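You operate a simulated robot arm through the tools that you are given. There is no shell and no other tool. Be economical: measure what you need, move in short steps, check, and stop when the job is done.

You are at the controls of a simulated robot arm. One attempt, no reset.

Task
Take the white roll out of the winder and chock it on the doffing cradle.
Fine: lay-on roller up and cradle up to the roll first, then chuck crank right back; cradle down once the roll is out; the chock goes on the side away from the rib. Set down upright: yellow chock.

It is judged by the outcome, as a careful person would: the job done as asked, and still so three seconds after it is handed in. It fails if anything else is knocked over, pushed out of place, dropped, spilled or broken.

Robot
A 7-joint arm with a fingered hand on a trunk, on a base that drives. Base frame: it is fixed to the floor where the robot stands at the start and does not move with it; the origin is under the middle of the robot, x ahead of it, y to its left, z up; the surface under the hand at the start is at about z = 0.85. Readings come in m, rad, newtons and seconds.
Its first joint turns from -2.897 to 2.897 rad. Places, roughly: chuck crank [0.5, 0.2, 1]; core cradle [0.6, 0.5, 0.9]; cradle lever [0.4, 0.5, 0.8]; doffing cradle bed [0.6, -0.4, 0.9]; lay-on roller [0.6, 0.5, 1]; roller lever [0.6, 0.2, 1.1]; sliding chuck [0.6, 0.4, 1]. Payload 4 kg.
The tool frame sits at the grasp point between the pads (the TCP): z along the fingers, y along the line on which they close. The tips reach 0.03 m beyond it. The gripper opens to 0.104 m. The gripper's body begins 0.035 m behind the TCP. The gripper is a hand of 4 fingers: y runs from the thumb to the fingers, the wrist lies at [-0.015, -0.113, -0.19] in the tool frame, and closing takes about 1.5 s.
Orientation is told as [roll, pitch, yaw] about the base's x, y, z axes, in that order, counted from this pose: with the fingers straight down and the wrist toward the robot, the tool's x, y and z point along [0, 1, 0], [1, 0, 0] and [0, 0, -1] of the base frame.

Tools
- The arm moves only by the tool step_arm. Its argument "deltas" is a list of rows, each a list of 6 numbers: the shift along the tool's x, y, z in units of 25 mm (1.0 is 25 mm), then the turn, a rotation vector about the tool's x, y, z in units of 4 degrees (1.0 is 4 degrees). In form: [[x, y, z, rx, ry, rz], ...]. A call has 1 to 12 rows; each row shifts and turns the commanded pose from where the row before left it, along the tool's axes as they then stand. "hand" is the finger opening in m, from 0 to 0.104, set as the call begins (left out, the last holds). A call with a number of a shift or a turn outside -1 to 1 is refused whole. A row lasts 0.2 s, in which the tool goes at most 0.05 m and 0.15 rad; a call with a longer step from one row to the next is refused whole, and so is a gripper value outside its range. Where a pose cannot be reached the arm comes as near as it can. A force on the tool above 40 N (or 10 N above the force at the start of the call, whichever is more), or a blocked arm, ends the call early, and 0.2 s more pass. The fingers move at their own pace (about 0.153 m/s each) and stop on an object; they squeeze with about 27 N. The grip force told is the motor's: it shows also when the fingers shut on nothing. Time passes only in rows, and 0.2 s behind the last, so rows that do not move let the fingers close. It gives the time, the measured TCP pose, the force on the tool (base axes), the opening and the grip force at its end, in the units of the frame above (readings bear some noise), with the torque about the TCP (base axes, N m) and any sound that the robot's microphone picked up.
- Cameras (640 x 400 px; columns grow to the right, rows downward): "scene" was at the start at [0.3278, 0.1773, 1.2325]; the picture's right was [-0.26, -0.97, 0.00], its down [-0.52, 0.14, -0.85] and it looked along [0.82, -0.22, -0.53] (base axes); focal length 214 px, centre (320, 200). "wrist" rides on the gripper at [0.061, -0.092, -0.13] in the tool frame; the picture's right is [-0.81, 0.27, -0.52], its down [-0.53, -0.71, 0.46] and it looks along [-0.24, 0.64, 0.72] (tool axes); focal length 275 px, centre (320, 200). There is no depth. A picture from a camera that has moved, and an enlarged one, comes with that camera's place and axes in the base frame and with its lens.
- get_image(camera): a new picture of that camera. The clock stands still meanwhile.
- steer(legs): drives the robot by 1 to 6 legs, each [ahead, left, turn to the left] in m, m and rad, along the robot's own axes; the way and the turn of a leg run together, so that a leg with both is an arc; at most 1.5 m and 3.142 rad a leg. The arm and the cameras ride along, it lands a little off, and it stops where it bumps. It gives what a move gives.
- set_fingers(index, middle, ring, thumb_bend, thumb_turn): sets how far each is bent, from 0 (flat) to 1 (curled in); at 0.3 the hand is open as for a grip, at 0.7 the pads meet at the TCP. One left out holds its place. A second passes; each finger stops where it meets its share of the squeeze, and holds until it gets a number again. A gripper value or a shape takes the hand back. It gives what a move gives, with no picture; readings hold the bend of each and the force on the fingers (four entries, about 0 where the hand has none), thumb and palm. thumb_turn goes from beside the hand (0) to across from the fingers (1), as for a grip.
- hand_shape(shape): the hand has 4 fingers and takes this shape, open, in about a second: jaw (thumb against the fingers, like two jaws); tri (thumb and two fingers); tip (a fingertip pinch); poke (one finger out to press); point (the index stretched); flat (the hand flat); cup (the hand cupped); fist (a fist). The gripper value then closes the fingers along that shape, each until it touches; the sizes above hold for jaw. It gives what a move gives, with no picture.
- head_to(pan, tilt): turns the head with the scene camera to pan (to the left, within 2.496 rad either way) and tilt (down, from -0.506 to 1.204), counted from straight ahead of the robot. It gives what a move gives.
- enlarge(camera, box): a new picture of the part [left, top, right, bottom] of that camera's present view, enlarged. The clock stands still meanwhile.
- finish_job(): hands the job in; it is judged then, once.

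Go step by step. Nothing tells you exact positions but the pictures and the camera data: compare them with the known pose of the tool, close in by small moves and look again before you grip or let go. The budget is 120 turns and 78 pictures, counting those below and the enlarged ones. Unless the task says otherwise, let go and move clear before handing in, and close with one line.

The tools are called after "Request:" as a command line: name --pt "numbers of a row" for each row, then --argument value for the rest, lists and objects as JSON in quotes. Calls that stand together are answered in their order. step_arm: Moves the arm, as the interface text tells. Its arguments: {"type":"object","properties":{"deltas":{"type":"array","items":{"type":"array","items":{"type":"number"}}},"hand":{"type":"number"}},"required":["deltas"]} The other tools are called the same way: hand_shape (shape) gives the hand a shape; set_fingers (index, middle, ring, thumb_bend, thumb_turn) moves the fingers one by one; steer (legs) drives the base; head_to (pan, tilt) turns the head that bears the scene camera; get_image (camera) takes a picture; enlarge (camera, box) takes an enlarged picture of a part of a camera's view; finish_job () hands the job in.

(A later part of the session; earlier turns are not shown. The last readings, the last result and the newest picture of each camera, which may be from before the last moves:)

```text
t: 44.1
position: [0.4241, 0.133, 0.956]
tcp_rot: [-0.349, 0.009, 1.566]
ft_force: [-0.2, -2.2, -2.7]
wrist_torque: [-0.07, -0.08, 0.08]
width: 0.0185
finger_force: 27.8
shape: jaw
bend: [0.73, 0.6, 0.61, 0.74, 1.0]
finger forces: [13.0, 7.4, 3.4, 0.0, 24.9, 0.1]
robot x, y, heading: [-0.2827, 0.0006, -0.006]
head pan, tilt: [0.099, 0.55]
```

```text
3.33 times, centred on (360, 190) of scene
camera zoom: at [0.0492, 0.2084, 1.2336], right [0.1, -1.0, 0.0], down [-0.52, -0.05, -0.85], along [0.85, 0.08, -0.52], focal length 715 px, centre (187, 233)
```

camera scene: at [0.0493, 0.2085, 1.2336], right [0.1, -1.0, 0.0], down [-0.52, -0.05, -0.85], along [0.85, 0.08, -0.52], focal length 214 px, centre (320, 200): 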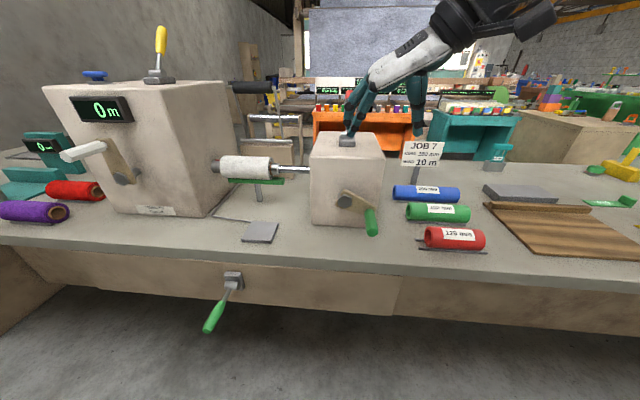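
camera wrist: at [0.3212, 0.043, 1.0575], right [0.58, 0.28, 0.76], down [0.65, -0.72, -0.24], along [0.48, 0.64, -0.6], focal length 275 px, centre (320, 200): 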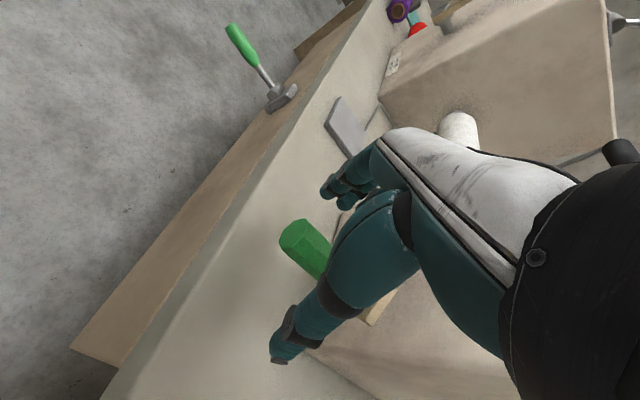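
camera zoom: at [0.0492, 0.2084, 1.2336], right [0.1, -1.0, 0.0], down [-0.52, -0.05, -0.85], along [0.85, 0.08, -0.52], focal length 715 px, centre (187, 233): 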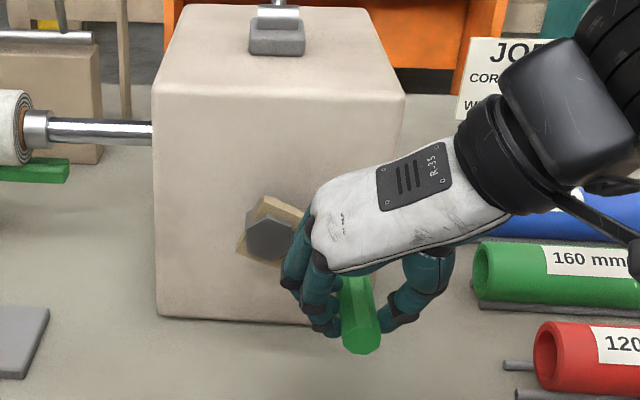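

Held well. Trying the upward direction first, about 35°, while watching force and chuck.

Request:
step_arm --pt "-0.137 0 -0.376 0 0 0" --pt "-0.137 0.07 -0.376 0 0 0" --pt "-0.137 0.17 -0.376 0 0 0"

Request:
get_image --camera "scene"

```text
t: 44.9
position: [0.4244, 0.1353, 0.9886]
tcp_rot: [-0.349, 0.01, 1.565]
ft_force: [-0.6, -27.0, -1.3]
wrist_torque: [-0.71, 0.0, -0.22]
width: 0.0173
finger_force: 27.0
shape: jaw
bend: [0.73, 0.73, 0.71, 0.71, 1.0]
finger forces: [6.2, 0.4, 0.1, 0.0, 34.6, 0.0]
robot x, y, heading: [-0.282, 0.0016, 0.001]
head pan, tilt: [0.099, 0.55]
```

```text
44 pictures are left
camera scene: at [0.0493, 0.2071, 1.2337], right [0.1, -1.0, 0.0], down [-0.52, -0.05, -0.85], along [0.85, 0.08, -0.52], focal length 214 px, centre (320, 200)
```

scene: 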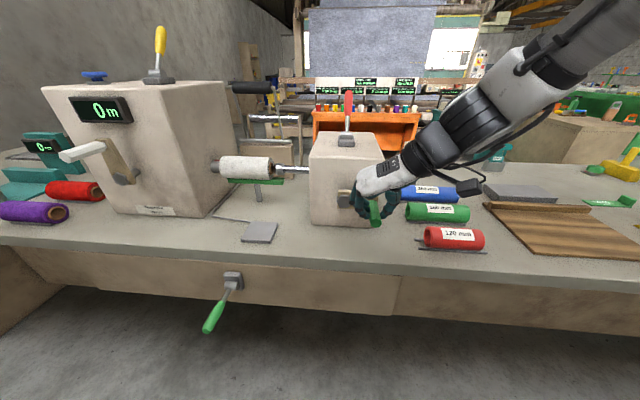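

Request:
enlarge --camera "scene" --box '[200, 130, 440, 250]'

```text
2.67 times, centred on (320, 190) of scene
camera zoom: at [0.0493, 0.2071, 1.2337], right [0.1, -1.0, 0.0], down [-0.52, -0.05, -0.85], along [0.85, 0.08, -0.52], focal length 572 px, centre (320, 227)
```

zoom: 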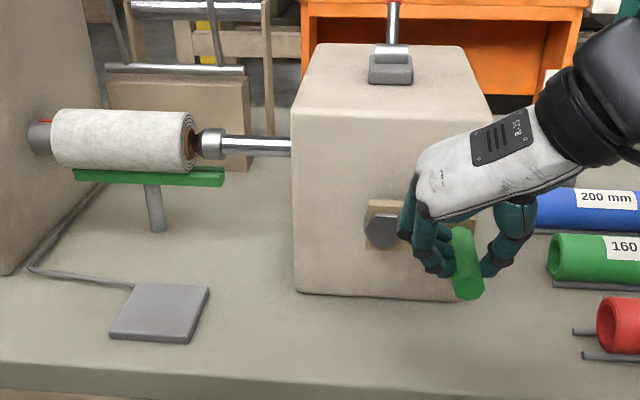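

The chuck is already retracting — right direction. The hub is about (y 0.194, z 0.961) with radius 0.068; I'll continue over the top.

Request:
step_arm --pt "-0.123 -0.1 -0.338 0 0 0" --pt "-0.123 0 -0.338 0 0 0" --pt "-0.123 0.1 -0.338 0 0 0" --pt "-0.114 0.28 -0.313 0 0 0" --pt "-0.114 0.33 -0.313 0 0 0"

Request:
enlarge --camera "scene" --box '[200, 130, 440, 250]'

```text
t: 46.1
position: [0.426, 0.1487, 1.0322]
tcp_rot: [-0.355, 0.01, 1.56]
ft_force: [-9.5, -24.1, 17.3]
wrist_torque: [-0.88, 0.12, -0.4]
width: 0.0189
finger_force: 27.1
shape: jaw
bend: [0.74, 0.73, 0.71, 0.73, 1.0]
finger forces: [7.6, 0.0, 0.0, 0.1, 33.0, 0.0]
robot x, y, heading: [-0.2818, -0.0031, -0.001]
head pan, tilt: [0.099, 0.55]
stopped in row 5: the force on the tool passed its limit at 41 N (the readings are from after the stop); the commanded pose is now the measured one
```

```text
2.67 times, centred on (320, 190) of scene
camera zoom: at [0.0482, 0.2067, 1.234], right [0.1, -1.0, 0.0], down [-0.52, -0.05, -0.85], along [0.85, 0.08, -0.52], focal length 572 px, centre (320, 227)
```

zoom: 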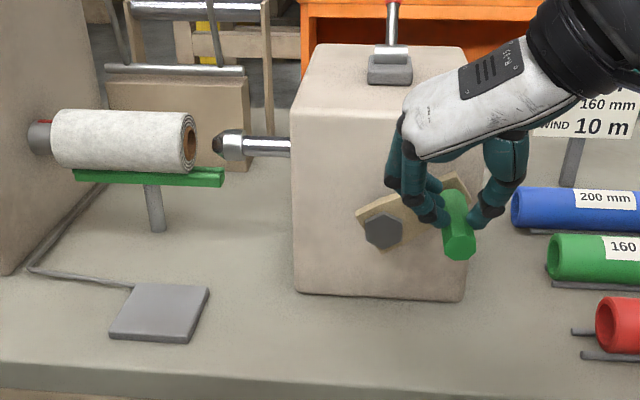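

The chuck is leaving the core. The handle has slipped toward the fingertips, so I'll re-seat the grip lower.

Request:
step_arm --pt "0 0 0 0 0 0" --pt "0 0 0 0 0 0" --pt "0 0 0 0 0 0" --pt "0 -0.25 0 0 0 0" --pt "0.137 -0.2 0.376 0 0 0" --pt "0.137 0 0.376 0 0 0" --pt "0 0 0 0 0 0" --hand 0.07

Request:
step_arm --pt "0 0 0 0 0 0" --pt "0 0 0 0 0 0" --pt "0 0 0 0 0 0" --pt "0 0 0 0 0 0" --pt "0 0 0 0 0 0" --hand 0.0

Request:
enlarge --camera "scene" --box '[200, 130, 440, 250]'

```text
t: 47.7
position: [0.4246, 0.141, 1.0107]
tcp_rot: [-0.353, 0.008, 1.564]
ft_force: [0.0, -0.3, 0.2]
wrist_torque: [0.0, 0.05, 0.01]
width: 0.0697
finger_force: 0.0
shape: jaw
bend: [0.28, 0.38, 0.35, 0.6, 1.0]
finger forces: [0.0, 0.1, 0.0, 0.0, 0.0, 0.0]
robot x, y, heading: [-0.2817, 0.0026, 0.001]
head pan, tilt: [0.099, 0.55]
```

```text
t: 48.9
position: [0.4256, 0.1406, 1.01]
tcp_rot: [-0.353, 0.008, 1.566]
ft_force: [1.7, 4.8, -2.9]
wrist_torque: [0.05, -0.06, 0.11]
width: 0.0155
finger_force: 26.9
shape: jaw
bend: [0.71, 0.64, 0.61, 0.76, 1.0]
finger forces: [14.5, 6.5, 4.4, 0.0, 21.2, 0.0]
robot x, y, heading: [-0.2792, 0.0008, -0.002]
head pan, tilt: [0.099, 0.55]
```

```text
2.67 times, centred on (320, 190) of scene
camera zoom: at [0.0493, 0.2084, 1.2335], right [0.1, -1.0, 0.0], down [-0.52, -0.05, -0.85], along [0.85, 0.08, -0.52], focal length 572 px, centre (320, 227)
```

zoom: 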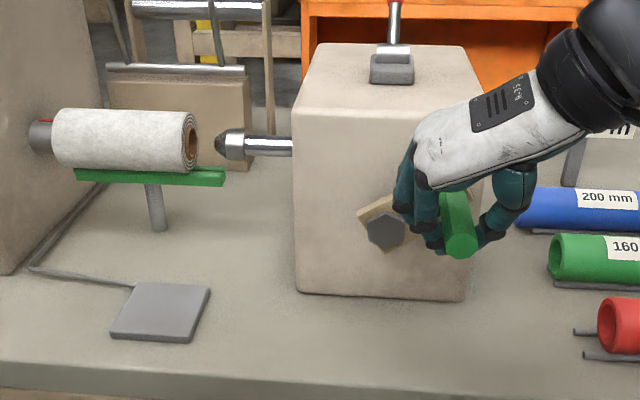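

Re-seated. Continuing over the top.

Request:
step_arm --pt "-0.078 0.3 -0.2 0 0 0" --pt "-0.078 0.32 -0.2 0 0 0" --pt "-0.078 0.32 -0.2 0 0 0" --pt "-0.031 0.34 -0.085 0 0 0" --pt "-0.031 0.34 -0.085 0 0 0" --pt "-0.031 0.34 -0.085 0 0 0" --pt "-0.031 0.34 -0.085 0 0 0"

Request:
enlarge --camera "scene" --box '[200, 130, 440, 250]'

```text
t: 50.6
position: [0.4258, 0.1939, 1.0325]
tcp_rot: [-0.347, 0.012, 1.562]
ft_force: [1.4, -6.6, -17.6]
wrist_torque: [-0.1, 0.09, 0.11]
width: 0.0154
finger_force: 27.3
shape: jaw
bend: [0.71, 0.72, 0.65, 0.77, 1.0]
finger forces: [13.6, 4.8, 4.8, 0.1, 22.4, 0.0]
robot x, y, heading: [-0.2817, 0.0007, -0.004]
head pan, tilt: [0.099, 0.55]
stopped in row 7: the force on the tool passed its limit at 41 N (the readings are from after the stop); the commanded pose is now the measured one
```

```text
2.67 times, centred on (320, 190) of scene
camera zoom: at [0.0497, 0.2077, 1.2334], right [0.1, -1.0, 0.0], down [-0.52, -0.05, -0.85], along [0.85, 0.08, -0.52], focal length 572 px, centre (320, 227)
```

zoom: 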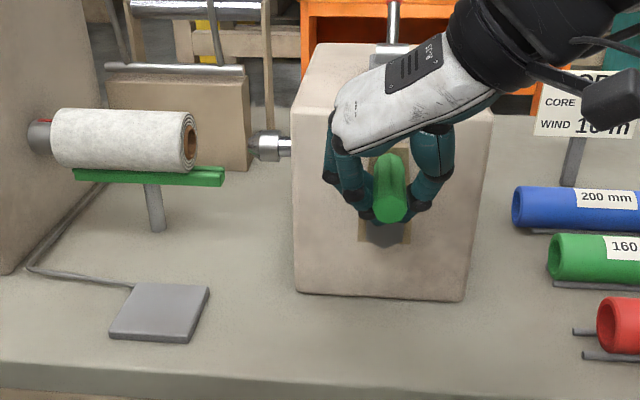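

Crank is at the top and the chuck is almost in. Carrying on over the far side.

Request:
step_arm --pt "0.05 0.1 0.14 0 0 0" --pt "0.02 0.34 0.05 0 0 0" --pt "0.031 0.34 0.085 0 0 0" --pt "0.04 0.34 0.12 0 0 0" --pt "0.06 0.32 0.17 0 0 0" --pt "0.08 0.3 0.2 0 0 0"

Request:
enlarge --camera "scene" --box '[200, 130, 440, 250]'

```text
t: 51.3
position: [0.4281, 0.2027, 1.0282]
tcp_rot: [-0.351, 0.014, 1.552]
ft_force: [-6.3, -27.3, 1.4]
wrist_torque: [-0.14, 0.04, -0.01]
width: 0.0194
finger_force: 27.5
shape: jaw
bend: [0.72, 0.73, 0.7, 0.77, 1.0]
finger forces: [4.7, 0.0, 2.2, 0.0, 31.0, 0.1]
robot x, y, heading: [-0.285, -0.0021, -0.008]
head pan, tilt: [0.099, 0.55]
stopped in row 3: the force on the tool passed its limit at 42 N (the readings are from after the stop); the commanded pose is now the measured one
```

```text
2.67 times, centred on (320, 190) of scene
camera zoom: at [0.049, 0.2056, 1.2338], right [0.09, -1.0, 0.0], down [-0.52, -0.05, -0.85], along [0.85, 0.08, -0.52], focal length 572 px, centre (320, 227)
```

zoom: 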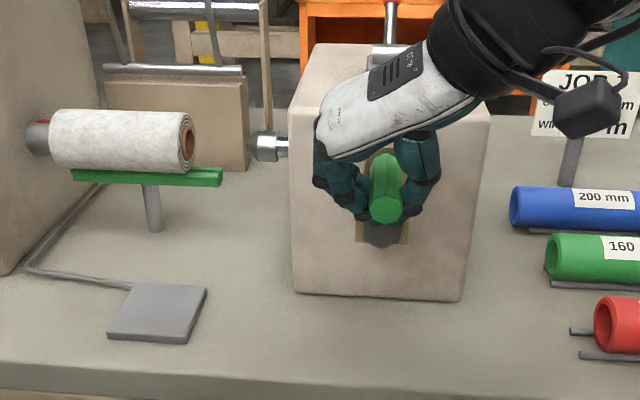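

The crank is hard against its stop and the chuck is right back, about 7 cm clear of the roll. Releasing and rising.

Request:
step_arm --pt "0 -0.1 0 0 0 0" --pt "0 0 0 0 0 0" --pt "0 0 0 0 0 0" --pt "0 0 0 0 0 0" --pt "0 -0.2 0 0 0 0" --pt "-0.3 0 -0.84 0 0 0" --pt "-0.3 0 -0.84 0 0 0" --pt "-0.3 0 -0.84 0 0 0" --pt "-0.3 0 -0.84 0 0 0" --pt "-0.3 0 -0.84 0 0 0" --pt "-0.3 0 -0.84 0 0 0" --pt "-0.3 0 -0.84 0 0 0" --hand 0.1

Request:
step_arm --pt "-0.3 0 -0.84 0 1 1" --pt "-0.3 0 -0.84 0 1 1" --pt "0 0 -0.5 0 1 1" --pt "0 0 0 0 1 1" --pt "0 0 0 0 1 1" --pt "0 0 0 0 0 1" --pt "0 0 0 0 0 1" --pt "0 0 0 0 0 1" --pt "0 0 0 0 0 1" --pt "0 0 0 0 0 1" --pt "0 0 0 0 0 1" --pt "0 0 0 0 0 1"

Request:
step_arm --pt "0 0 0 0 0 1" --pt "0 0 0 0 0 1" --pt "0 0 0 0 0 1" --pt "0 0 0 0 0 1" --pt "0 0 0 0 0 1" --pt "0 0 0 0 0 1" --pt "0 0 0 0 0 1" --pt "0 0 0 0 0 1" --pt "0 0 0 0 0 1" --pt "0 0 0 0 0 1" --pt "0 0 0 0 0 0.5"

Request:
get_image --camera "scene"

```text
t: 53.9
position: [0.4276, 0.2035, 1.1843]
tcp_rot: [-0.35, 0.014, 1.557]
ft_force: [-0.3, -0.4, 0.1]
wrist_torque: [0.0, 0.02, 0.01]
width: 0.0998
finger_force: 0.0
shape: jaw
bend: [0.31, 0.31, 0.3, 0.31, 0.98]
finger forces: [0.0, 0.0, 0.0, 0.0, 0.1, 0.0]
robot x, y, heading: [-0.2821, -0.0014, -0.008]
head pan, tilt: [0.099, 0.55]
```

```text
t: 56.5
position: [0.425, 0.201, 1.2402]
tcp_rot: [0.03, -0.037, 0.723]
ft_force: [0.6, 0.8, -0.1]
wrist_torque: [-0.01, -0.01, 0.0]
width: 0.0997
finger_force: 0.0
shape: jaw
bend: [0.31, 0.31, 0.3, 0.31, 0.98]
finger forces: [0.0, 0.0, 0.0, 0.0, 0.0, 0.0]
robot x, y, heading: [-0.2827, -0.0033, -0.007]
head pan, tilt: [0.099, 0.55]
```

```text
t: 58.9
position: [0.4252, 0.2021, 1.2421]
tcp_rot: [0.047, -0.008, -0.009]
ft_force: [0.5, 0.0, 0.7]
wrist_torque: [0.0, 0.01, 0.0]
width: 0.0996
finger_force: 0.1
shape: jaw
bend: [0.31, 0.31, 0.3, 0.31, 0.98]
finger forces: [0.0, 0.0, 0.1, 0.0, 0.0, 0.1]
robot x, y, heading: [-0.2801, -0.002, -0.005]
head pan, tilt: [0.099, 0.55]
```

```text
38 pictures are left
camera scene: at [0.0492, 0.2072, 1.2336], right [0.09, -1.0, 0.0], down [-0.52, -0.05, -0.85], along [0.85, 0.08, -0.52], focal length 214 px, centre (320, 200)
```

scene: 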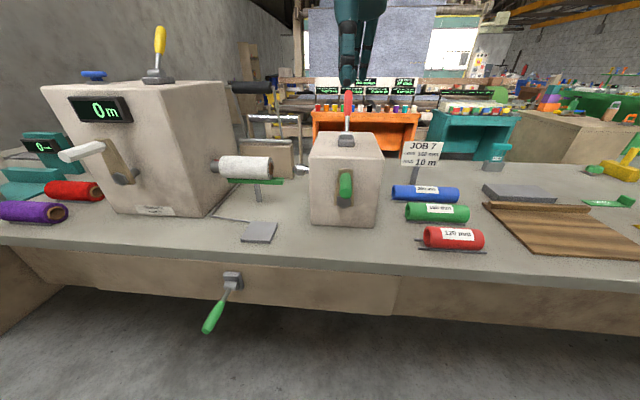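

All set: roll sits free on the cradle. I'll drive ahead 0.1 m and bring the hand over the roll with its fingers closing along x.

Request:
steer --legs '[[0.1, 0, 0]]'

Request:
step_arm --pt "0.95 0 0 0 -0.67 0" --pt "0.95 0 0 0 0 0" --pt "0.95 0 0 0 0 0" --pt "0.95 0 0 0 0 0" --pt "0.95 0 0 0 0 0" --pt "0.95 0 0 0 0 0" --pt "0.95 0 0 0 0 0" --pt "0.95 0 0 0 0 0" --pt "0.95 0 0 0 0 0" --pt "0.95 0 0 0 0 0" --pt "0.95 0 0 0 0 0"

Request:
get_image --camera "wrist"

Request:
get_image --camera "scene"

```text
t: 60.0
position: [0.5235, 0.1998, 1.2419]
tcp_rot: [0.048, -0.009, -0.007]
ft_force: [-0.6, 0.0, 0.3]
wrist_torque: [-0.02, 0.03, 0.0]
width: 0.0996
finger_force: 0.1
shape: jaw
bend: [0.31, 0.31, 0.3, 0.31, 0.98]
finger forces: [0.0, 0.0, 0.1, 0.0, 0.0, 0.0]
robot x, y, heading: [-0.1841, 0.0028, -0.005]
head pan, tilt: [0.099, 0.55]
```

```text
t: 62.4
position: [0.526, 0.4616, 1.2438]
tcp_rot: [0.0, -0.01, -0.007]
ft_force: [0.3, -0.2, 0.1]
wrist_torque: [0.03, 0.03, 0.02]
width: 0.0998
finger_force: 0.0
shape: jaw
bend: [0.31, 0.31, 0.3, 0.31, 0.98]
finger forces: [0.0, 0.0, 0.0, 0.0, 0.1, 0.1]
robot x, y, heading: [-0.1837, -0.0006, -0.002]
head pan, tilt: [0.099, 0.55]
```

```text
37 pictures are left
camera wrist: at [0.4334, 0.5247, 1.3714], right [0.26, -0.81, 0.52], down [-0.71, -0.53, -0.46], along [0.65, -0.25, -0.72], focal length 275 px, centre (320, 200)
```

wrist: 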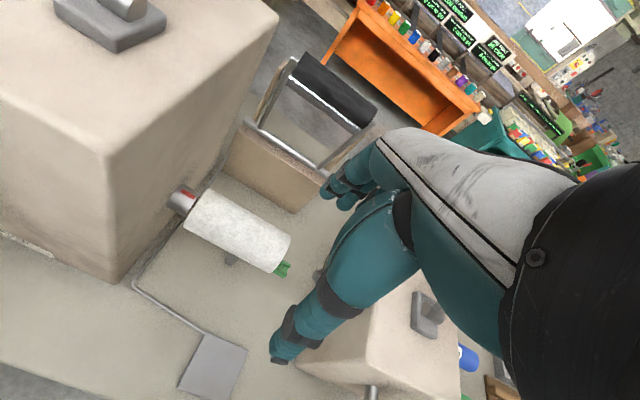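

```text
36 pictures are left
camera scene: at [0.1479, 0.2065, 1.2336], right [0.09, -1.0, 0.0], down [-0.52, -0.05, -0.85], along [0.85, 0.08, -0.52], focal length 214 px, centre (320, 200)
```

scene: 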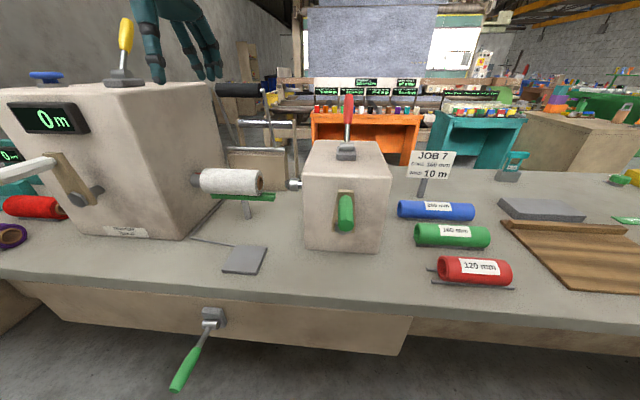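

Triangulated: the roll axis is at x≈0.645, z≈0.972, from y≈0.413 to 0.567, diameter about 0.066. The raised lay-on roller is at x≈0.78, clear of the hand. I'll drive 0.08 m closer and come over it.

Request:
steer --legs '[[0.08, 0, 0]]'

Request:
step_arm --pt "0.45 0.8 0 0 0 0" --pt "0.45 0.76 0 0 0 0" --pt "0 0 1 0 0 0" --pt "0 0 1 0 0 0" --pt "0 0 1 0 0 0" --pt "0 0 1 0 0 0" --pt "0 0 1 0 0 0" --pt "0 0 1 0 0 0" --hand 0.104

Request:
get_image --camera "wrist"

Request:
head_to --pan 0.6 --tilt 0.45

Request:
get_image --camera "scene"

```text
t: 63.5
position: [0.6058, 0.4607, 1.245]
tcp_rot: [0.0, -0.008, -0.006]
ft_force: [0.0, -1.4, -0.2]
wrist_torque: [0.01, -0.03, 0.0]
width: 0.0998
finger_force: 0.1
shape: jaw
bend: [0.31, 0.31, 0.3, 0.31, 0.98]
finger forces: [0.0, 0.1, 0.0, 0.0, 0.0, 0.0]
robot x, y, heading: [-0.1024, -0.0008, -0.01]
head pan, tilt: [0.099, 0.55]
```

```text
t: 65.3
position: [0.6465, 0.4823, 1.0955]
tcp_rot: [0.0, -0.008, -0.006]
ft_force: [-1.1, 0.1, -0.3]
wrist_torque: [-0.03, -0.02, 0.02]
width: 0.1038
finger_force: 0.1
shape: jaw
bend: [0.3, 0.3, 0.3, 0.3, 0.98]
finger forces: [0.0, 0.0, 0.0, 0.0, 0.0, 0.0]
robot x, y, heading: [-0.1022, 0.0017, -0.013]
head pan, tilt: [0.099, 0.55]
```

```text
35 pictures are left
camera wrist: at [0.5542, 0.5451, 1.222], right [0.26, -0.81, 0.52], down [-0.71, -0.53, -0.46], along [0.65, -0.25, -0.72], focal length 275 px, centre (320, 200)
```

wrist: 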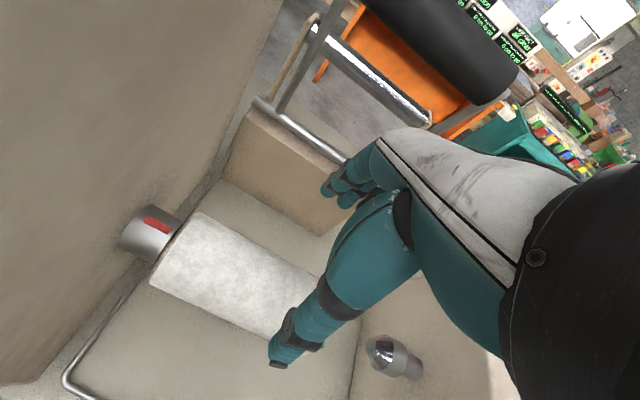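

```text
t: 66.2
position: [0.6463, 0.482, 1.0945]
tcp_rot: [0.0, -0.009, -0.007]
ft_force: [0.1, 0.4, -0.4]
wrist_torque: [0.01, -0.02, -0.01]
width: 0.1037
finger_force: 0.1
shape: jaw
bend: [0.3, 0.3, 0.3, 0.3, 0.98]
finger forces: [0.0, 0.1, 0.0, 0.1, 0.1, 0.0]
robot x, y, heading: [-0.1008, 0.0007, -0.002]
head pan, tilt: [0.6, 0.45]
```

```text
34 pictures are left
camera scene: at [0.2152, 0.2492, 1.2426], right [0.56, -0.83, 0.0], down [-0.36, -0.24, -0.9], along [0.75, 0.5, -0.44], focal length 214 px, centre (320, 200)
```

scene: 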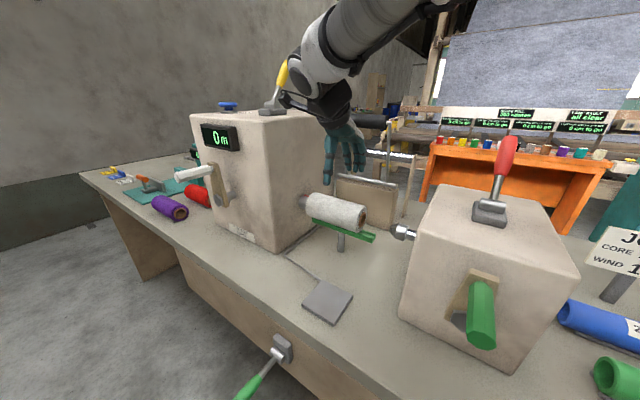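

Aligned with the roll. Descending the last 0.11 m.

Request:
step_arm --pt "0 0 1 0 0 0" --pt "0 0 1 0 0 0" --pt "0 0 1 0 0 0" --pt "0 0 0.7 0 0 0" --pt "0 0 0.6 0 0 0"

Request:
get_image --camera "wrist"

Request:
enlarge --camera "scene" --box '[260, 80, 420, 280]'

```text
t: 67.4
position: [0.6498, 0.4813, 0.9847]
tcp_rot: [-0.001, -0.01, -0.007]
ft_force: [0.1, 0.3, 0.5]
wrist_torque: [0.0, 0.01, 0.04]
width: 0.1037
finger_force: 0.1
shape: jaw
bend: [0.3, 0.3, 0.3, 0.3, 0.98]
finger forces: [0.0, 0.0, 0.0, 0.1, 0.0, 0.0]
robot x, y, heading: [-0.106, -0.0023, -0.009]
head pan, tilt: [0.6, 0.45]
```

```text
33 pictures are left
camera wrist: at [0.5559, 0.545, 1.1135], right [0.26, -0.81, 0.52], down [-0.71, -0.53, -0.46], along [0.65, -0.25, -0.72], focal length 275 px, centre (320, 200)
```

wrist: 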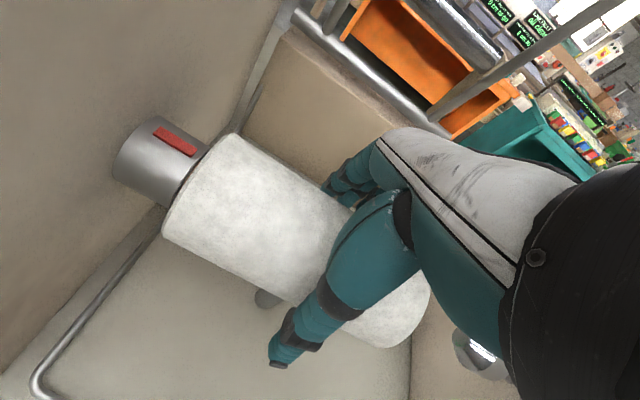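

```text
2.00 times, centred on (340, 180) of scene
camera zoom: at [0.2152, 0.2492, 1.2426], right [0.56, -0.83, 0.0], down [-0.36, -0.24, -0.9], along [0.75, 0.5, -0.44], focal length 429 px, centre (280, 240)
```

zoom: 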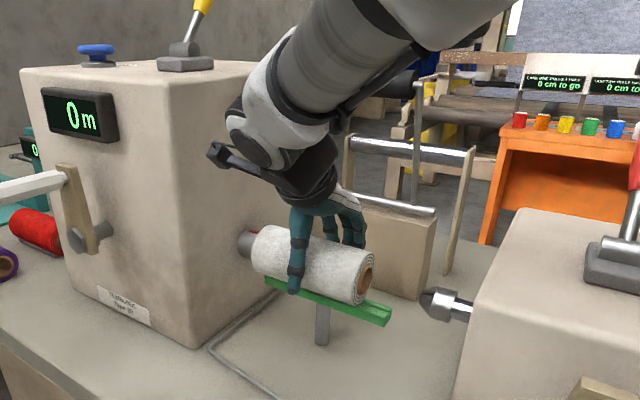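

The fingers straddle the roll. Closing.

Request:
step_arm --pt "0 0 0 0 0 0" --pt "0 0 0 0 0 0" --pt "0 0 0 0 0 0" --pt "0 0 0 0 0 0" --pt "0 0 0 0 0 0" --pt "0 0 0 0 0 0" --hand 0.03

Request:
get_image --camera "wrist"

```text
t: 68.8
position: [0.6488, 0.4818, 0.9855]
tcp_rot: [0.001, -0.009, -0.006]
ft_force: [0.4, 0.7, 0.5]
wrist_torque: [-0.04, 0.03, -0.01]
width: 0.0623
finger_force: 26.8
shape: jaw
bend: [0.29, 0.41, 0.38, 0.64, 0.99]
finger forces: [14.0, 7.5, 3.4, 0.0, 24.1, 0.1]
robot x, y, heading: [-0.1045, -0.0009, -0.006]
head pan, tilt: [0.6, 0.45]
```

```text
31 pictures are left
camera wrist: at [0.556, 0.5451, 1.1137], right [0.26, -0.81, 0.52], down [-0.71, -0.53, -0.46], along [0.65, -0.25, -0.72], focal length 275 px, centre (320, 200)
```

wrist: 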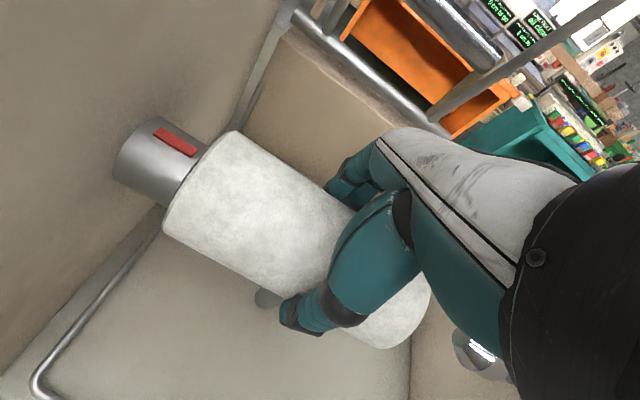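

Firm grip at 62 mm. Sliding the roll to the right off the fixed spindle.

Request:
step_arm --pt "-0.35 0 0 0 0 0" --pt "-0.35 0 0 0 0 0" --pt "-0.35 0 0 0 0 0" --pt "-0.35 0 0 0 0 0" --pt "-0.35 0 0 0 0 0"

Request:
get_image --camera "wrist"

Request:
enlarge --camera "scene" --box '[260, 140, 440, 260]'

```text
t: 70.0
position: [0.6472, 0.4397, 0.9856]
tcp_rot: [0.0, -0.008, -0.006]
ft_force: [0.3, 0.2, 0.0]
wrist_torque: [-0.02, 0.01, -0.02]
width: 0.0625
finger_force: 26.2
shape: jaw
bend: [0.29, 0.41, 0.38, 0.64, 0.99]
finger forces: [13.9, 7.5, 3.4, 0.0, 24.1, 0.0]
robot x, y, heading: [-0.1055, -0.0014, -0.001]
head pan, tilt: [0.6, 0.45]
```

```text
30 pictures are left
camera wrist: at [0.555, 0.5022, 1.1141], right [0.26, -0.81, 0.52], down [-0.71, -0.53, -0.46], along [0.65, -0.25, -0.72], focal length 275 px, centre (320, 200)
```

wrist: 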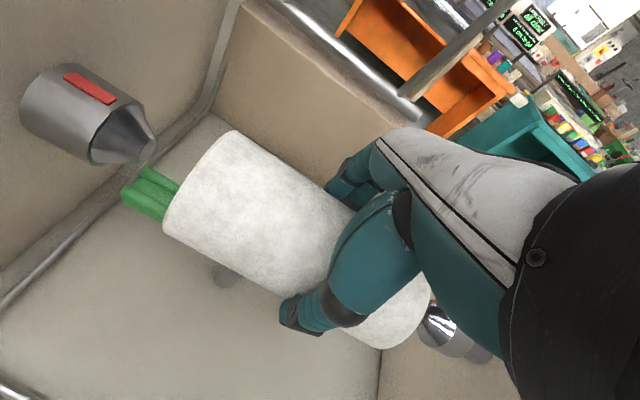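

```text
3.33 times, centred on (350, 200) of scene
camera zoom: at [0.2153, 0.2494, 1.2426], right [0.56, -0.83, 0.0], down [-0.36, -0.24, -0.9], along [0.75, 0.5, -0.44], focal length 715 px, centre (220, 200)
```

zoom: 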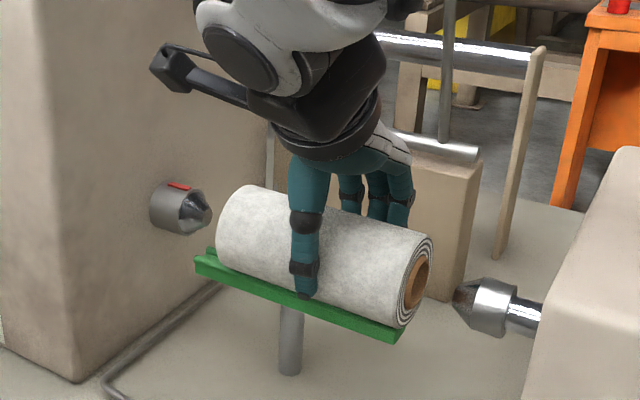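

The roll is free of both spindles. Lifting and drawing it toward me.

Request:
step_arm --pt "0 0 -0.4 0 0 0" --pt "0 0 -0.5 0 0 0" --pt "0 -0.2 -0.8 0 0 0" --pt "0 -0.4 -0.9 0 0 0" --pt "0 -0.6 -0.9 0 0 0" --pt "0 -0.6 -0.9 0 0 0" --pt "0 -0.6 -0.9 0 0 0" --pt "0 -0.6 -0.9 0 0 0" --pt "0 -0.6 -0.9 0 0 0" --pt "0 -0.6 -0.9 0 0 0" --pt "0 -0.6 -0.9 0 0 0" --pt "0 -0.6 -0.9 0 0 0"

Request:
get_image --camera "wrist"

```text
t: 72.6
position: [0.5097, 0.4403, 1.2304]
tcp_rot: [-0.002, -0.008, -0.006]
ft_force: [0.7, 0.2, -3.1]
wrist_torque: [0.0, -0.02, 0.01]
width: 0.0624
finger_force: 27.4
shape: jaw
bend: [0.29, 0.41, 0.38, 0.64, 0.99]
finger forces: [13.8, 7.3, 3.6, 0.0, 24.3, 0.1]
robot x, y, heading: [-0.1028, -0.0036, -0.002]
head pan, tilt: [0.6, 0.45]
```

```text
28 pictures are left
camera wrist: at [0.416, 0.5034, 1.3584], right [0.26, -0.81, 0.52], down [-0.71, -0.53, -0.46], along [0.65, -0.25, -0.72], focal length 275 px, centre (320, 200)
```

wrist: 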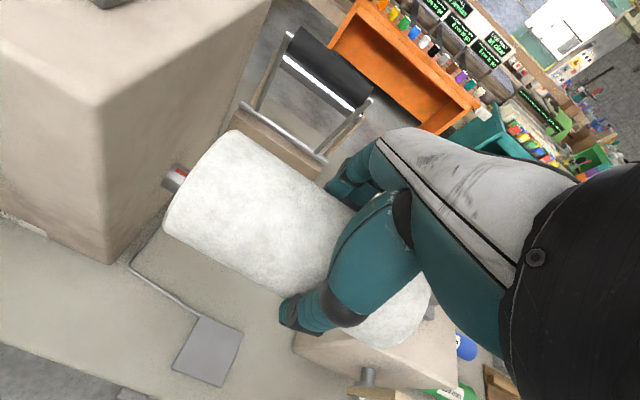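

Held securely (about 3 N). Carrying it to the right over the doffing bed.

Request:
step_arm --pt "-1 0 -0.3 0 0 0" --pt "-1 0 -0.3 0 0 0" --pt "-1 0 -0.3 0 0 0" --pt "-1 0 0 0 0 0" --pt "-1 0 0 0 0 0" --pt "-1 0 0 0 0 0" --pt "-1 0 0 0 0 0" --pt "-1 0 0 0 0 0" --pt "-1 0 0 0 0 0" --pt "-1 0 0 0 0 0" --pt "-1 0 0 0 0 0" --pt "-1 0 0 0 0 0"

Request:
step_arm --pt "-1 0 0 0 0 0" --pt "-1 0 0 0 0 0" --pt "-1 0 0 0 0 0" --pt "-1 0 0 0 0 0" --pt "-1 0 0 0 0 0" --pt "-1 0 0 0 0 0" --pt "-1 0 0 0 0 0" --pt "-1 0 0 0 0 0" --pt "-1 0 0 0 0 0" --pt "-1 0 0 0 0 0" --pt "-1 0 0 0 0 0" --pt "-1 0 0 0 0 0"

Request:
step_arm --pt "-1 0 0 0 0 0" --pt "-1 0 0 0 0 0" --pt "-1 0 0 0 0 0" --pt "-1 0 0 0 0 0" --pt "-1 0 0 0 0 0" --pt "-1 0 0 0 0 0" --pt "-1 0 0 0 0 0" --pt "-1 0 0 0 0 0" --pt "-1 0 0 0 0 0" --pt "-0.6 0 0 0 0 0"

Request:
head_to --pan -0.6 --tilt 0.65

Request:
get_image --camera "scene"

Request:
get_image --camera "wrist"

```text
t: 75.2
position: [0.5072, 0.1411, 1.2522]
tcp_rot: [0.0, -0.007, -0.005]
ft_force: [0.8, -0.3, -3.2]
wrist_torque: [-0.05, -0.01, 0.0]
width: 0.0621
finger_force: 27.7
shape: jaw
bend: [0.29, 0.41, 0.38, 0.64, 0.99]
finger forces: [13.9, 7.2, 3.5, 0.1, 24.0, 0.0]
robot x, y, heading: [-0.1038, -0.0, -0.005]
head pan, tilt: [0.6, 0.45]
```

```text
t: 77.8
position: [0.5072, -0.1615, 1.2531]
tcp_rot: [0.0, -0.008, -0.005]
ft_force: [-0.7, -0.3, -2.7]
wrist_torque: [-0.03, 0.0, 0.01]
width: 0.0619
finger_force: 27.2
shape: jaw
bend: [0.29, 0.41, 0.38, 0.64, 0.99]
finger forces: [13.6, 7.3, 3.5, 0.0, 24.2, 0.0]
robot x, y, heading: [-0.1055, -0.0031, -0.005]
head pan, tilt: [0.6, 0.45]
```

```text
t: 80.0
position: [0.5047, -0.4004, 1.2527]
tcp_rot: [0.001, -0.009, -0.005]
ft_force: [-1.2, -0.4, -2.7]
wrist_torque: [-0.05, 0.0, -0.01]
width: 0.062
finger_force: 26.3
shape: jaw
bend: [0.29, 0.41, 0.38, 0.64, 0.99]
finger forces: [13.7, 7.2, 3.5, 0.0, 24.0, 0.0]
robot x, y, heading: [-0.1053, 0.0003, 0.001]
head pan, tilt: [0.6, 0.45]
```

```text
t: 81.4
position: [0.5059, -0.3997, 1.2523]
tcp_rot: [-0.001, -0.008, -0.007]
ft_force: [0.6, -0.6, -2.6]
wrist_torque: [-0.02, 0.0, 0.03]
width: 0.0619
finger_force: 27.0
shape: jaw
bend: [0.29, 0.41, 0.38, 0.64, 0.99]
finger forces: [13.8, 7.2, 3.5, 0.1, 24.2, 0.0]
robot x, y, heading: [-0.1042, 0.0008, -0.003]
head pan, tilt: [-0.6, 0.649]
```

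```text
27 pictures are left
camera scene: at [0.2105, 0.1482, 1.2248], right [-0.57, -0.82, 0.0], down [-0.5, 0.34, -0.8], along [0.66, -0.45, -0.6], focal length 214 px, centre (320, 200)
```

scene: 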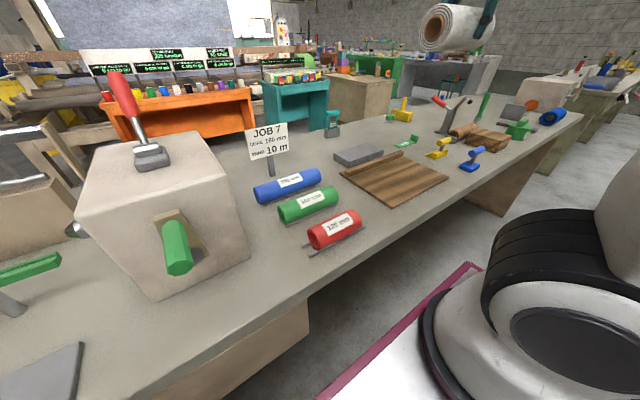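

```text
26 pictures are left
camera wrist: at [0.4121, -0.3378, 1.3799], right [0.26, -0.81, 0.52], down [-0.71, -0.53, -0.46], along [0.65, -0.25, -0.72], focal length 275 px, centre (320, 200)
```

wrist: 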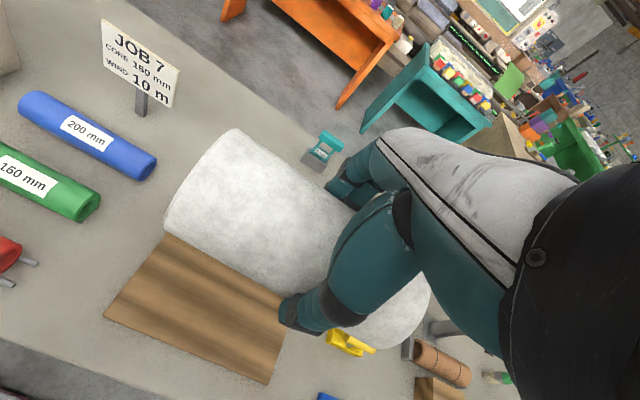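

I'll zoom in on the bed to fix rib and chock positions.

Request:
enlarge --camera "scene" --box '[320, 120, 512, 216]'

```text
3.33 times, centred on (416, 168) of scene
camera zoom: at [0.2105, 0.1482, 1.2248], right [-0.57, -0.82, 0.0], down [-0.5, 0.34, -0.8], along [0.66, -0.45, -0.6], focal length 715 px, centre (0, 307)
```

zoom: 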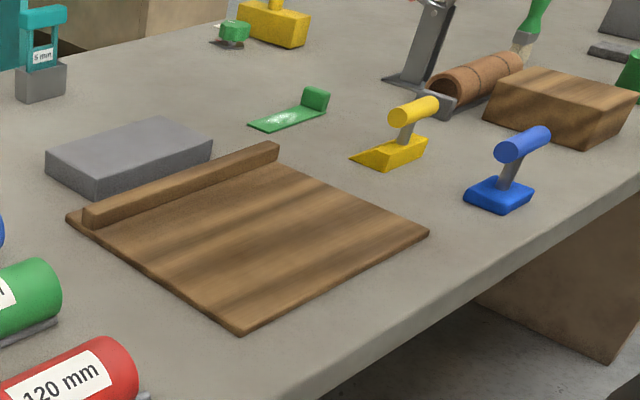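

Bed top is about z 0.86, x 0.471–0.70, y −0.27…−0.545; the rib's inner face is x≈0.662, about 22 mm high. I'll set the roll down at x≈0.61 so the far fingers clear the rib, then nudge it.

Request:
step_arm --pt "-0.2 0.51 1 0 0 0" --pt "-0.2 0.51 1 0 0 0" --pt "0 0.51 1 0 0 0" --pt "0 0.51 1 0 0 0" --pt "0 0.51 1 0 0 0" --pt "0 0.51 1 0 0 0" --pt "0 0.51 1 0 0 0" --pt "0 0.51 1 0 0 0" --pt "0 0 1 0 0 0" --pt "0 0 1 0 0 0" --pt "0 0 1 0 0 0" --pt "0 0 1 0 0 0"

Request:
enlarge --camera "scene" --box '[320, 96, 512, 216]'

```text
t: 84.0
position: [0.6076, -0.4113, 0.9523]
tcp_rot: [-0.001, -0.007, -0.007]
ft_force: [0.6, -0.4, -2.8]
wrist_torque: [-0.01, -0.02, -0.03]
width: 0.0616
finger_force: 27.0
shape: jaw
bend: [0.29, 0.41, 0.38, 0.64, 0.99]
finger forces: [13.7, 7.3, 3.5, 0.0, 24.0, 0.0]
robot x, y, heading: [-0.1038, -0.0021, -0.003]
head pan, tilt: [-0.6, 0.649]
```

```text
3.33 times, centred on (416, 156) of scene
camera zoom: at [0.2104, 0.1482, 1.2248], right [-0.57, -0.82, 0.0], down [-0.5, 0.34, -0.8], along [0.65, -0.45, -0.6], focal length 715 px, centre (0, 347)
```

zoom: 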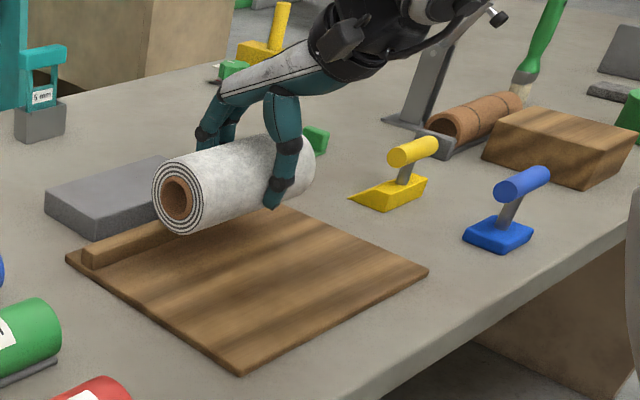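

Good placement. Lowering gently to contact.

Request:
step_arm --pt "0 0 0.4 0 0 0" --pt "0 0 0.4 0 0 0" --pt "0 0 0.4 0 0 0" --pt "0 0 0.2 0 0 0" --pt "0 0 0.15 0 0 0" --pt "0 0 0.15 0 0 0"

Request:
enlarge --camera "scene" --box '[320, 110, 464, 200]'

```text
t: 85.4
position: [0.6097, -0.4089, 0.9114]
tcp_rot: [0.001, -0.009, -0.008]
ft_force: [0.8, -0.4, -2.5]
wrist_torque: [0.0, 0.02, 0.0]
width: 0.0618
finger_force: 26.6
shape: jaw
bend: [0.29, 0.41, 0.38, 0.64, 0.99]
finger forces: [13.6, 7.1, 3.5, 0.0, 24.0, 0.1]
robot x, y, heading: [-0.1051, -0.0048, -0.008]
head pan, tilt: [-0.6, 0.649]
```

```text
4.44 times, centred on (392, 155) of scene
camera zoom: at [0.2105, 0.1481, 1.2248], right [-0.57, -0.82, 0.0], down [-0.5, 0.34, -0.8], along [0.65, -0.45, -0.6], focal length 953 px, centre (0, 400)
```

zoom: 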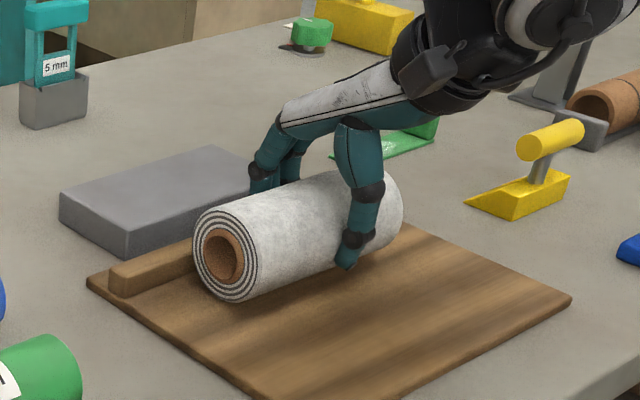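

Not quite touching yet; a few more millimetres.

Request:
step_arm --pt "0 0 0.12 0 0 0" --pt "0 0 0.12 0 0 0" --pt "0 0 0.1 0 0 0"

Request:
enlarge --camera "scene" --box '[330, 120, 426, 180]'

```text
t: 86.2
position: [0.6082, -0.4096, 0.9032]
tcp_rot: [-0.001, -0.012, -0.01]
ft_force: [-0.2, -0.6, 22.8]
wrist_torque: [-0.1, -0.41, 0.07]
width: 0.0595
finger_force: 27.0
shape: jaw
bend: [0.74, 0.41, 0.38, 0.66, 0.99]
finger forces: [13.9, 16.4, 3.3, 0.1, 22.7, 0.0]
robot x, y, heading: [-0.1026, -0.0025, -0.008]
head pan, tilt: [-0.6, 0.649]
```

```text
6.67 times, centred on (378, 150) of scene
camera zoom: at [0.2098, 0.1485, 1.2249], right [-0.57, -0.82, 0.0], down [-0.5, 0.34, -0.8], along [0.66, -0.45, -0.6], focal length 1430 px, centre (-67, 533)
```

zoom: 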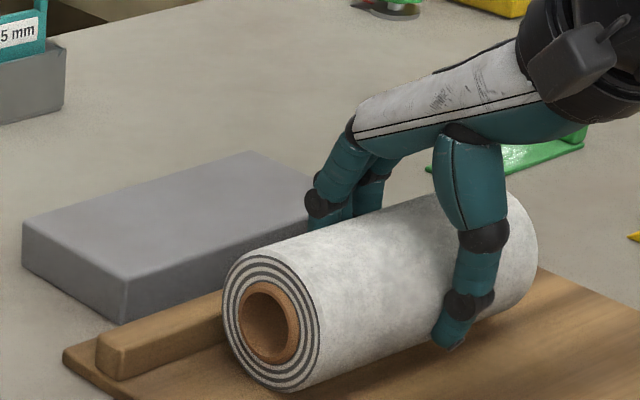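

Contact made. I'll ease off a touch and open slightly.

Request:
step_arm --pt "0 0 -0.08 0 0 0" --pt "0 0 0 0 0 0" --pt "0 0 0 0 0 0" --hand 0.08

Request:
enlarge --camera "scene" --box '[330, 120, 426, 180]'

```text
t: 87.0
position: [0.6058, -0.41, 0.9051]
tcp_rot: [0.0, -0.007, -0.009]
ft_force: [-16.3, 0.3, 7.7]
wrist_torque: [-0.13, 0.09, -0.15]
width: 0.0733
finger_force: 0.0
shape: jaw
bend: [0.31, 0.39, 0.36, 0.53, 0.99]
finger forces: [5.9, 6.9, 5.0, 0.0, 0.0, 0.0]
robot x, y, heading: [-0.1006, -0.0023, -0.012]
head pan, tilt: [-0.6, 0.649]
```

```text
6.67 times, centred on (378, 150) of scene
camera zoom: at [0.2096, 0.1482, 1.225], right [-0.57, -0.82, 0.0], down [-0.5, 0.34, -0.8], along [0.66, -0.45, -0.6], focal length 1430 px, centre (-67, 533)
```

zoom: 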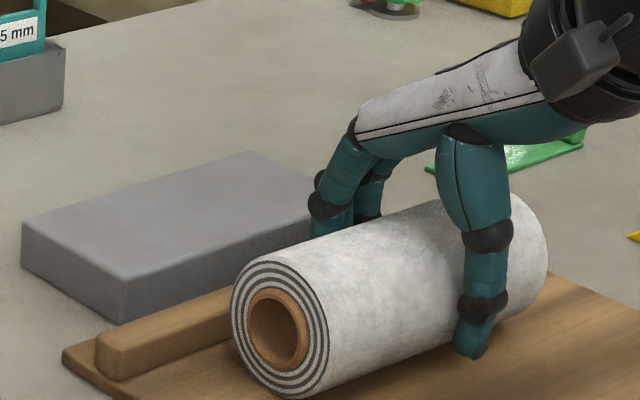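

The far fingers are brushing the rib; raising straight up.

Request:
step_arm --pt "0 -0.1 -0.4 0 0 0" --pt "0 0 -0.6 0 0 0" --pt "0 0 -0.6 0 0 0"

Request:
step_arm --pt "0 0 -1 0 0 0" --pt "0 0 -1 0 0 0" --pt "0 0 -1 0 0 0" --pt "0 0 -1 0 0 0"

Request:
enlarge --camera "scene" --box '[320, 110, 512, 230]'

```text
t: 87.8
position: [0.6076, -0.4091, 0.9448]
tcp_rot: [-0.001, -0.008, -0.007]
ft_force: [-0.2, 0.0, 0.7]
wrist_torque: [-0.03, 0.0, -0.01]
width: 0.0797
finger_force: 0.1
shape: jaw
bend: [0.27, 0.35, 0.32, 0.52, 0.99]
finger forces: [0.0, 0.0, 0.0, 0.0, 0.0, 0.1]
robot x, y, heading: [-0.1026, -0.0005, -0.005]
head pan, tilt: [-0.6, 0.649]
```

```text
t: 88.8
position: [0.6051, -0.4089, 1.0454]
tcp_rot: [0.002, -0.009, -0.007]
ft_force: [0.2, -0.6, 0.1]
wrist_torque: [-0.01, -0.01, 0.0]
width: 0.0798
finger_force: 0.2
shape: jaw
bend: [0.27, 0.35, 0.32, 0.52, 0.99]
finger forces: [0.0, 0.0, 0.0, 0.0, 0.0, 0.0]
robot x, y, heading: [-0.1025, 0.0008, -0.008]
head pan, tilt: [-0.6, 0.649]
```

```text
3.33 times, centred on (416, 170) of scene
camera zoom: at [0.2105, 0.1481, 1.2248], right [-0.57, -0.82, 0.0], down [-0.5, 0.34, -0.8], along [0.65, -0.45, -0.6], focal length 715 px, centre (0, 300)
```

zoom: 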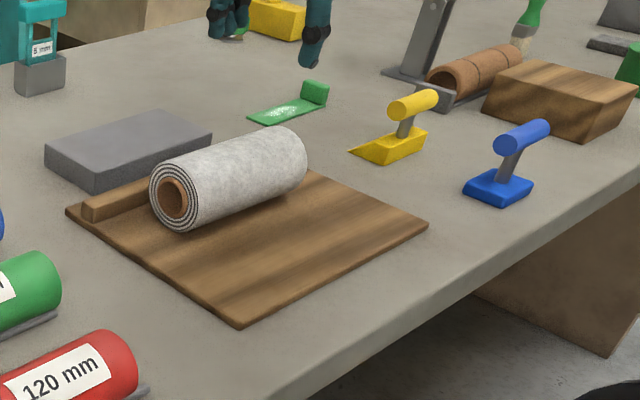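

The roll rests on the bed, perhaps 2 cm short of the rib. I'll lower again just to mid-roll (tips above the rib) and roll it to the rib with the thumb.

Request:
step_arm --pt "0 0 1 0 0 0" --pt "0 0 1 0 0 0" --pt "0 0 1 0 0 0" --pt "0 0 1 0 0 0" --pt "0 0 0.5 0 0 0" --pt "0 0.25 0 0 0 0" --pt "0 0.25 0 0 0 0" --pt "0 0.25 0 0 0 0" --pt "0 0.25 0 0 0 0"

Request:
enlarge --camera "scene" --box '[330, 120, 426, 180]'

```text
t: 90.8
position: [0.6314, -0.4105, 0.9324]
tcp_rot: [-0.001, -0.01, -0.007]
ft_force: [-1.2, 0.8, 0.3]
wrist_torque: [0.0, 0.06, -0.03]
width: 0.0804
finger_force: 0.1
shape: jaw
bend: [0.27, 0.35, 0.32, 0.51, 0.99]
finger forces: [0.0, 0.1, 0.0, 0.0, 1.5, 0.0]
robot x, y, heading: [-0.1024, -0.0023, -0.006]
head pan, tilt: [-0.6, 0.649]
```

```text
6.67 times, centred on (378, 150) of scene
camera zoom: at [0.2103, 0.1482, 1.2248], right [-0.57, -0.82, 0.0], down [-0.5, 0.34, -0.8], along [0.65, -0.45, -0.6], focal length 1430 px, centre (-67, 533)
```

zoom: 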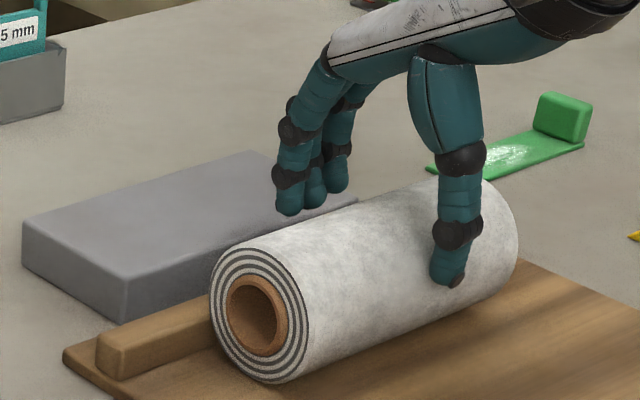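

It rolls easily. A little more until the rib stops it.

Request:
step_arm --pt "0 0.2 0 0 0 0" --pt "0 0.2 0 0 0 0" --pt "0 0.1 0 0 0 0"

Request:
enlarge --camera "scene" --box '[330, 120, 426, 180]'

```text
t: 91.6
position: [0.6431, -0.412, 0.9334]
tcp_rot: [-0.001, -0.009, -0.009]
ft_force: [-11.3, 0.1, 4.1]
wrist_torque: [0.01, 0.47, 0.02]
width: 0.0839
finger_force: 0.1
shape: jaw
bend: [0.27, 0.35, 0.32, 0.42, 0.98]
finger forces: [0.0, 0.0, 0.0, 0.0, 12.3, 0.1]
robot x, y, heading: [-0.1058, 0.0007, -0.002]
head pan, tilt: [-0.6, 0.649]
```

```text
6.67 times, centred on (378, 150) of scene
camera zoom: at [0.2099, 0.1482, 1.2249], right [-0.57, -0.82, 0.0], down [-0.5, 0.34, -0.8], along [0.65, -0.45, -0.6], focal length 1430 px, centre (-67, 533)
```

zoom: 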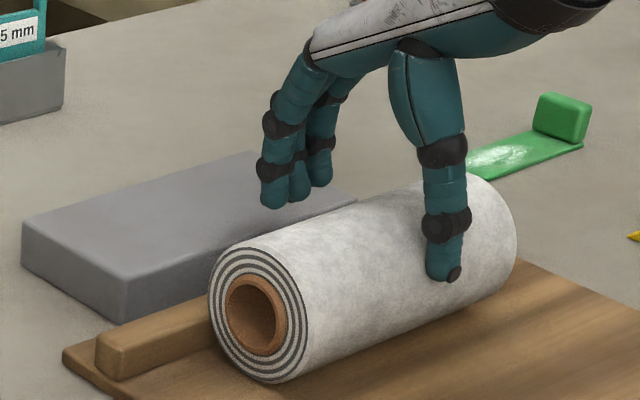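

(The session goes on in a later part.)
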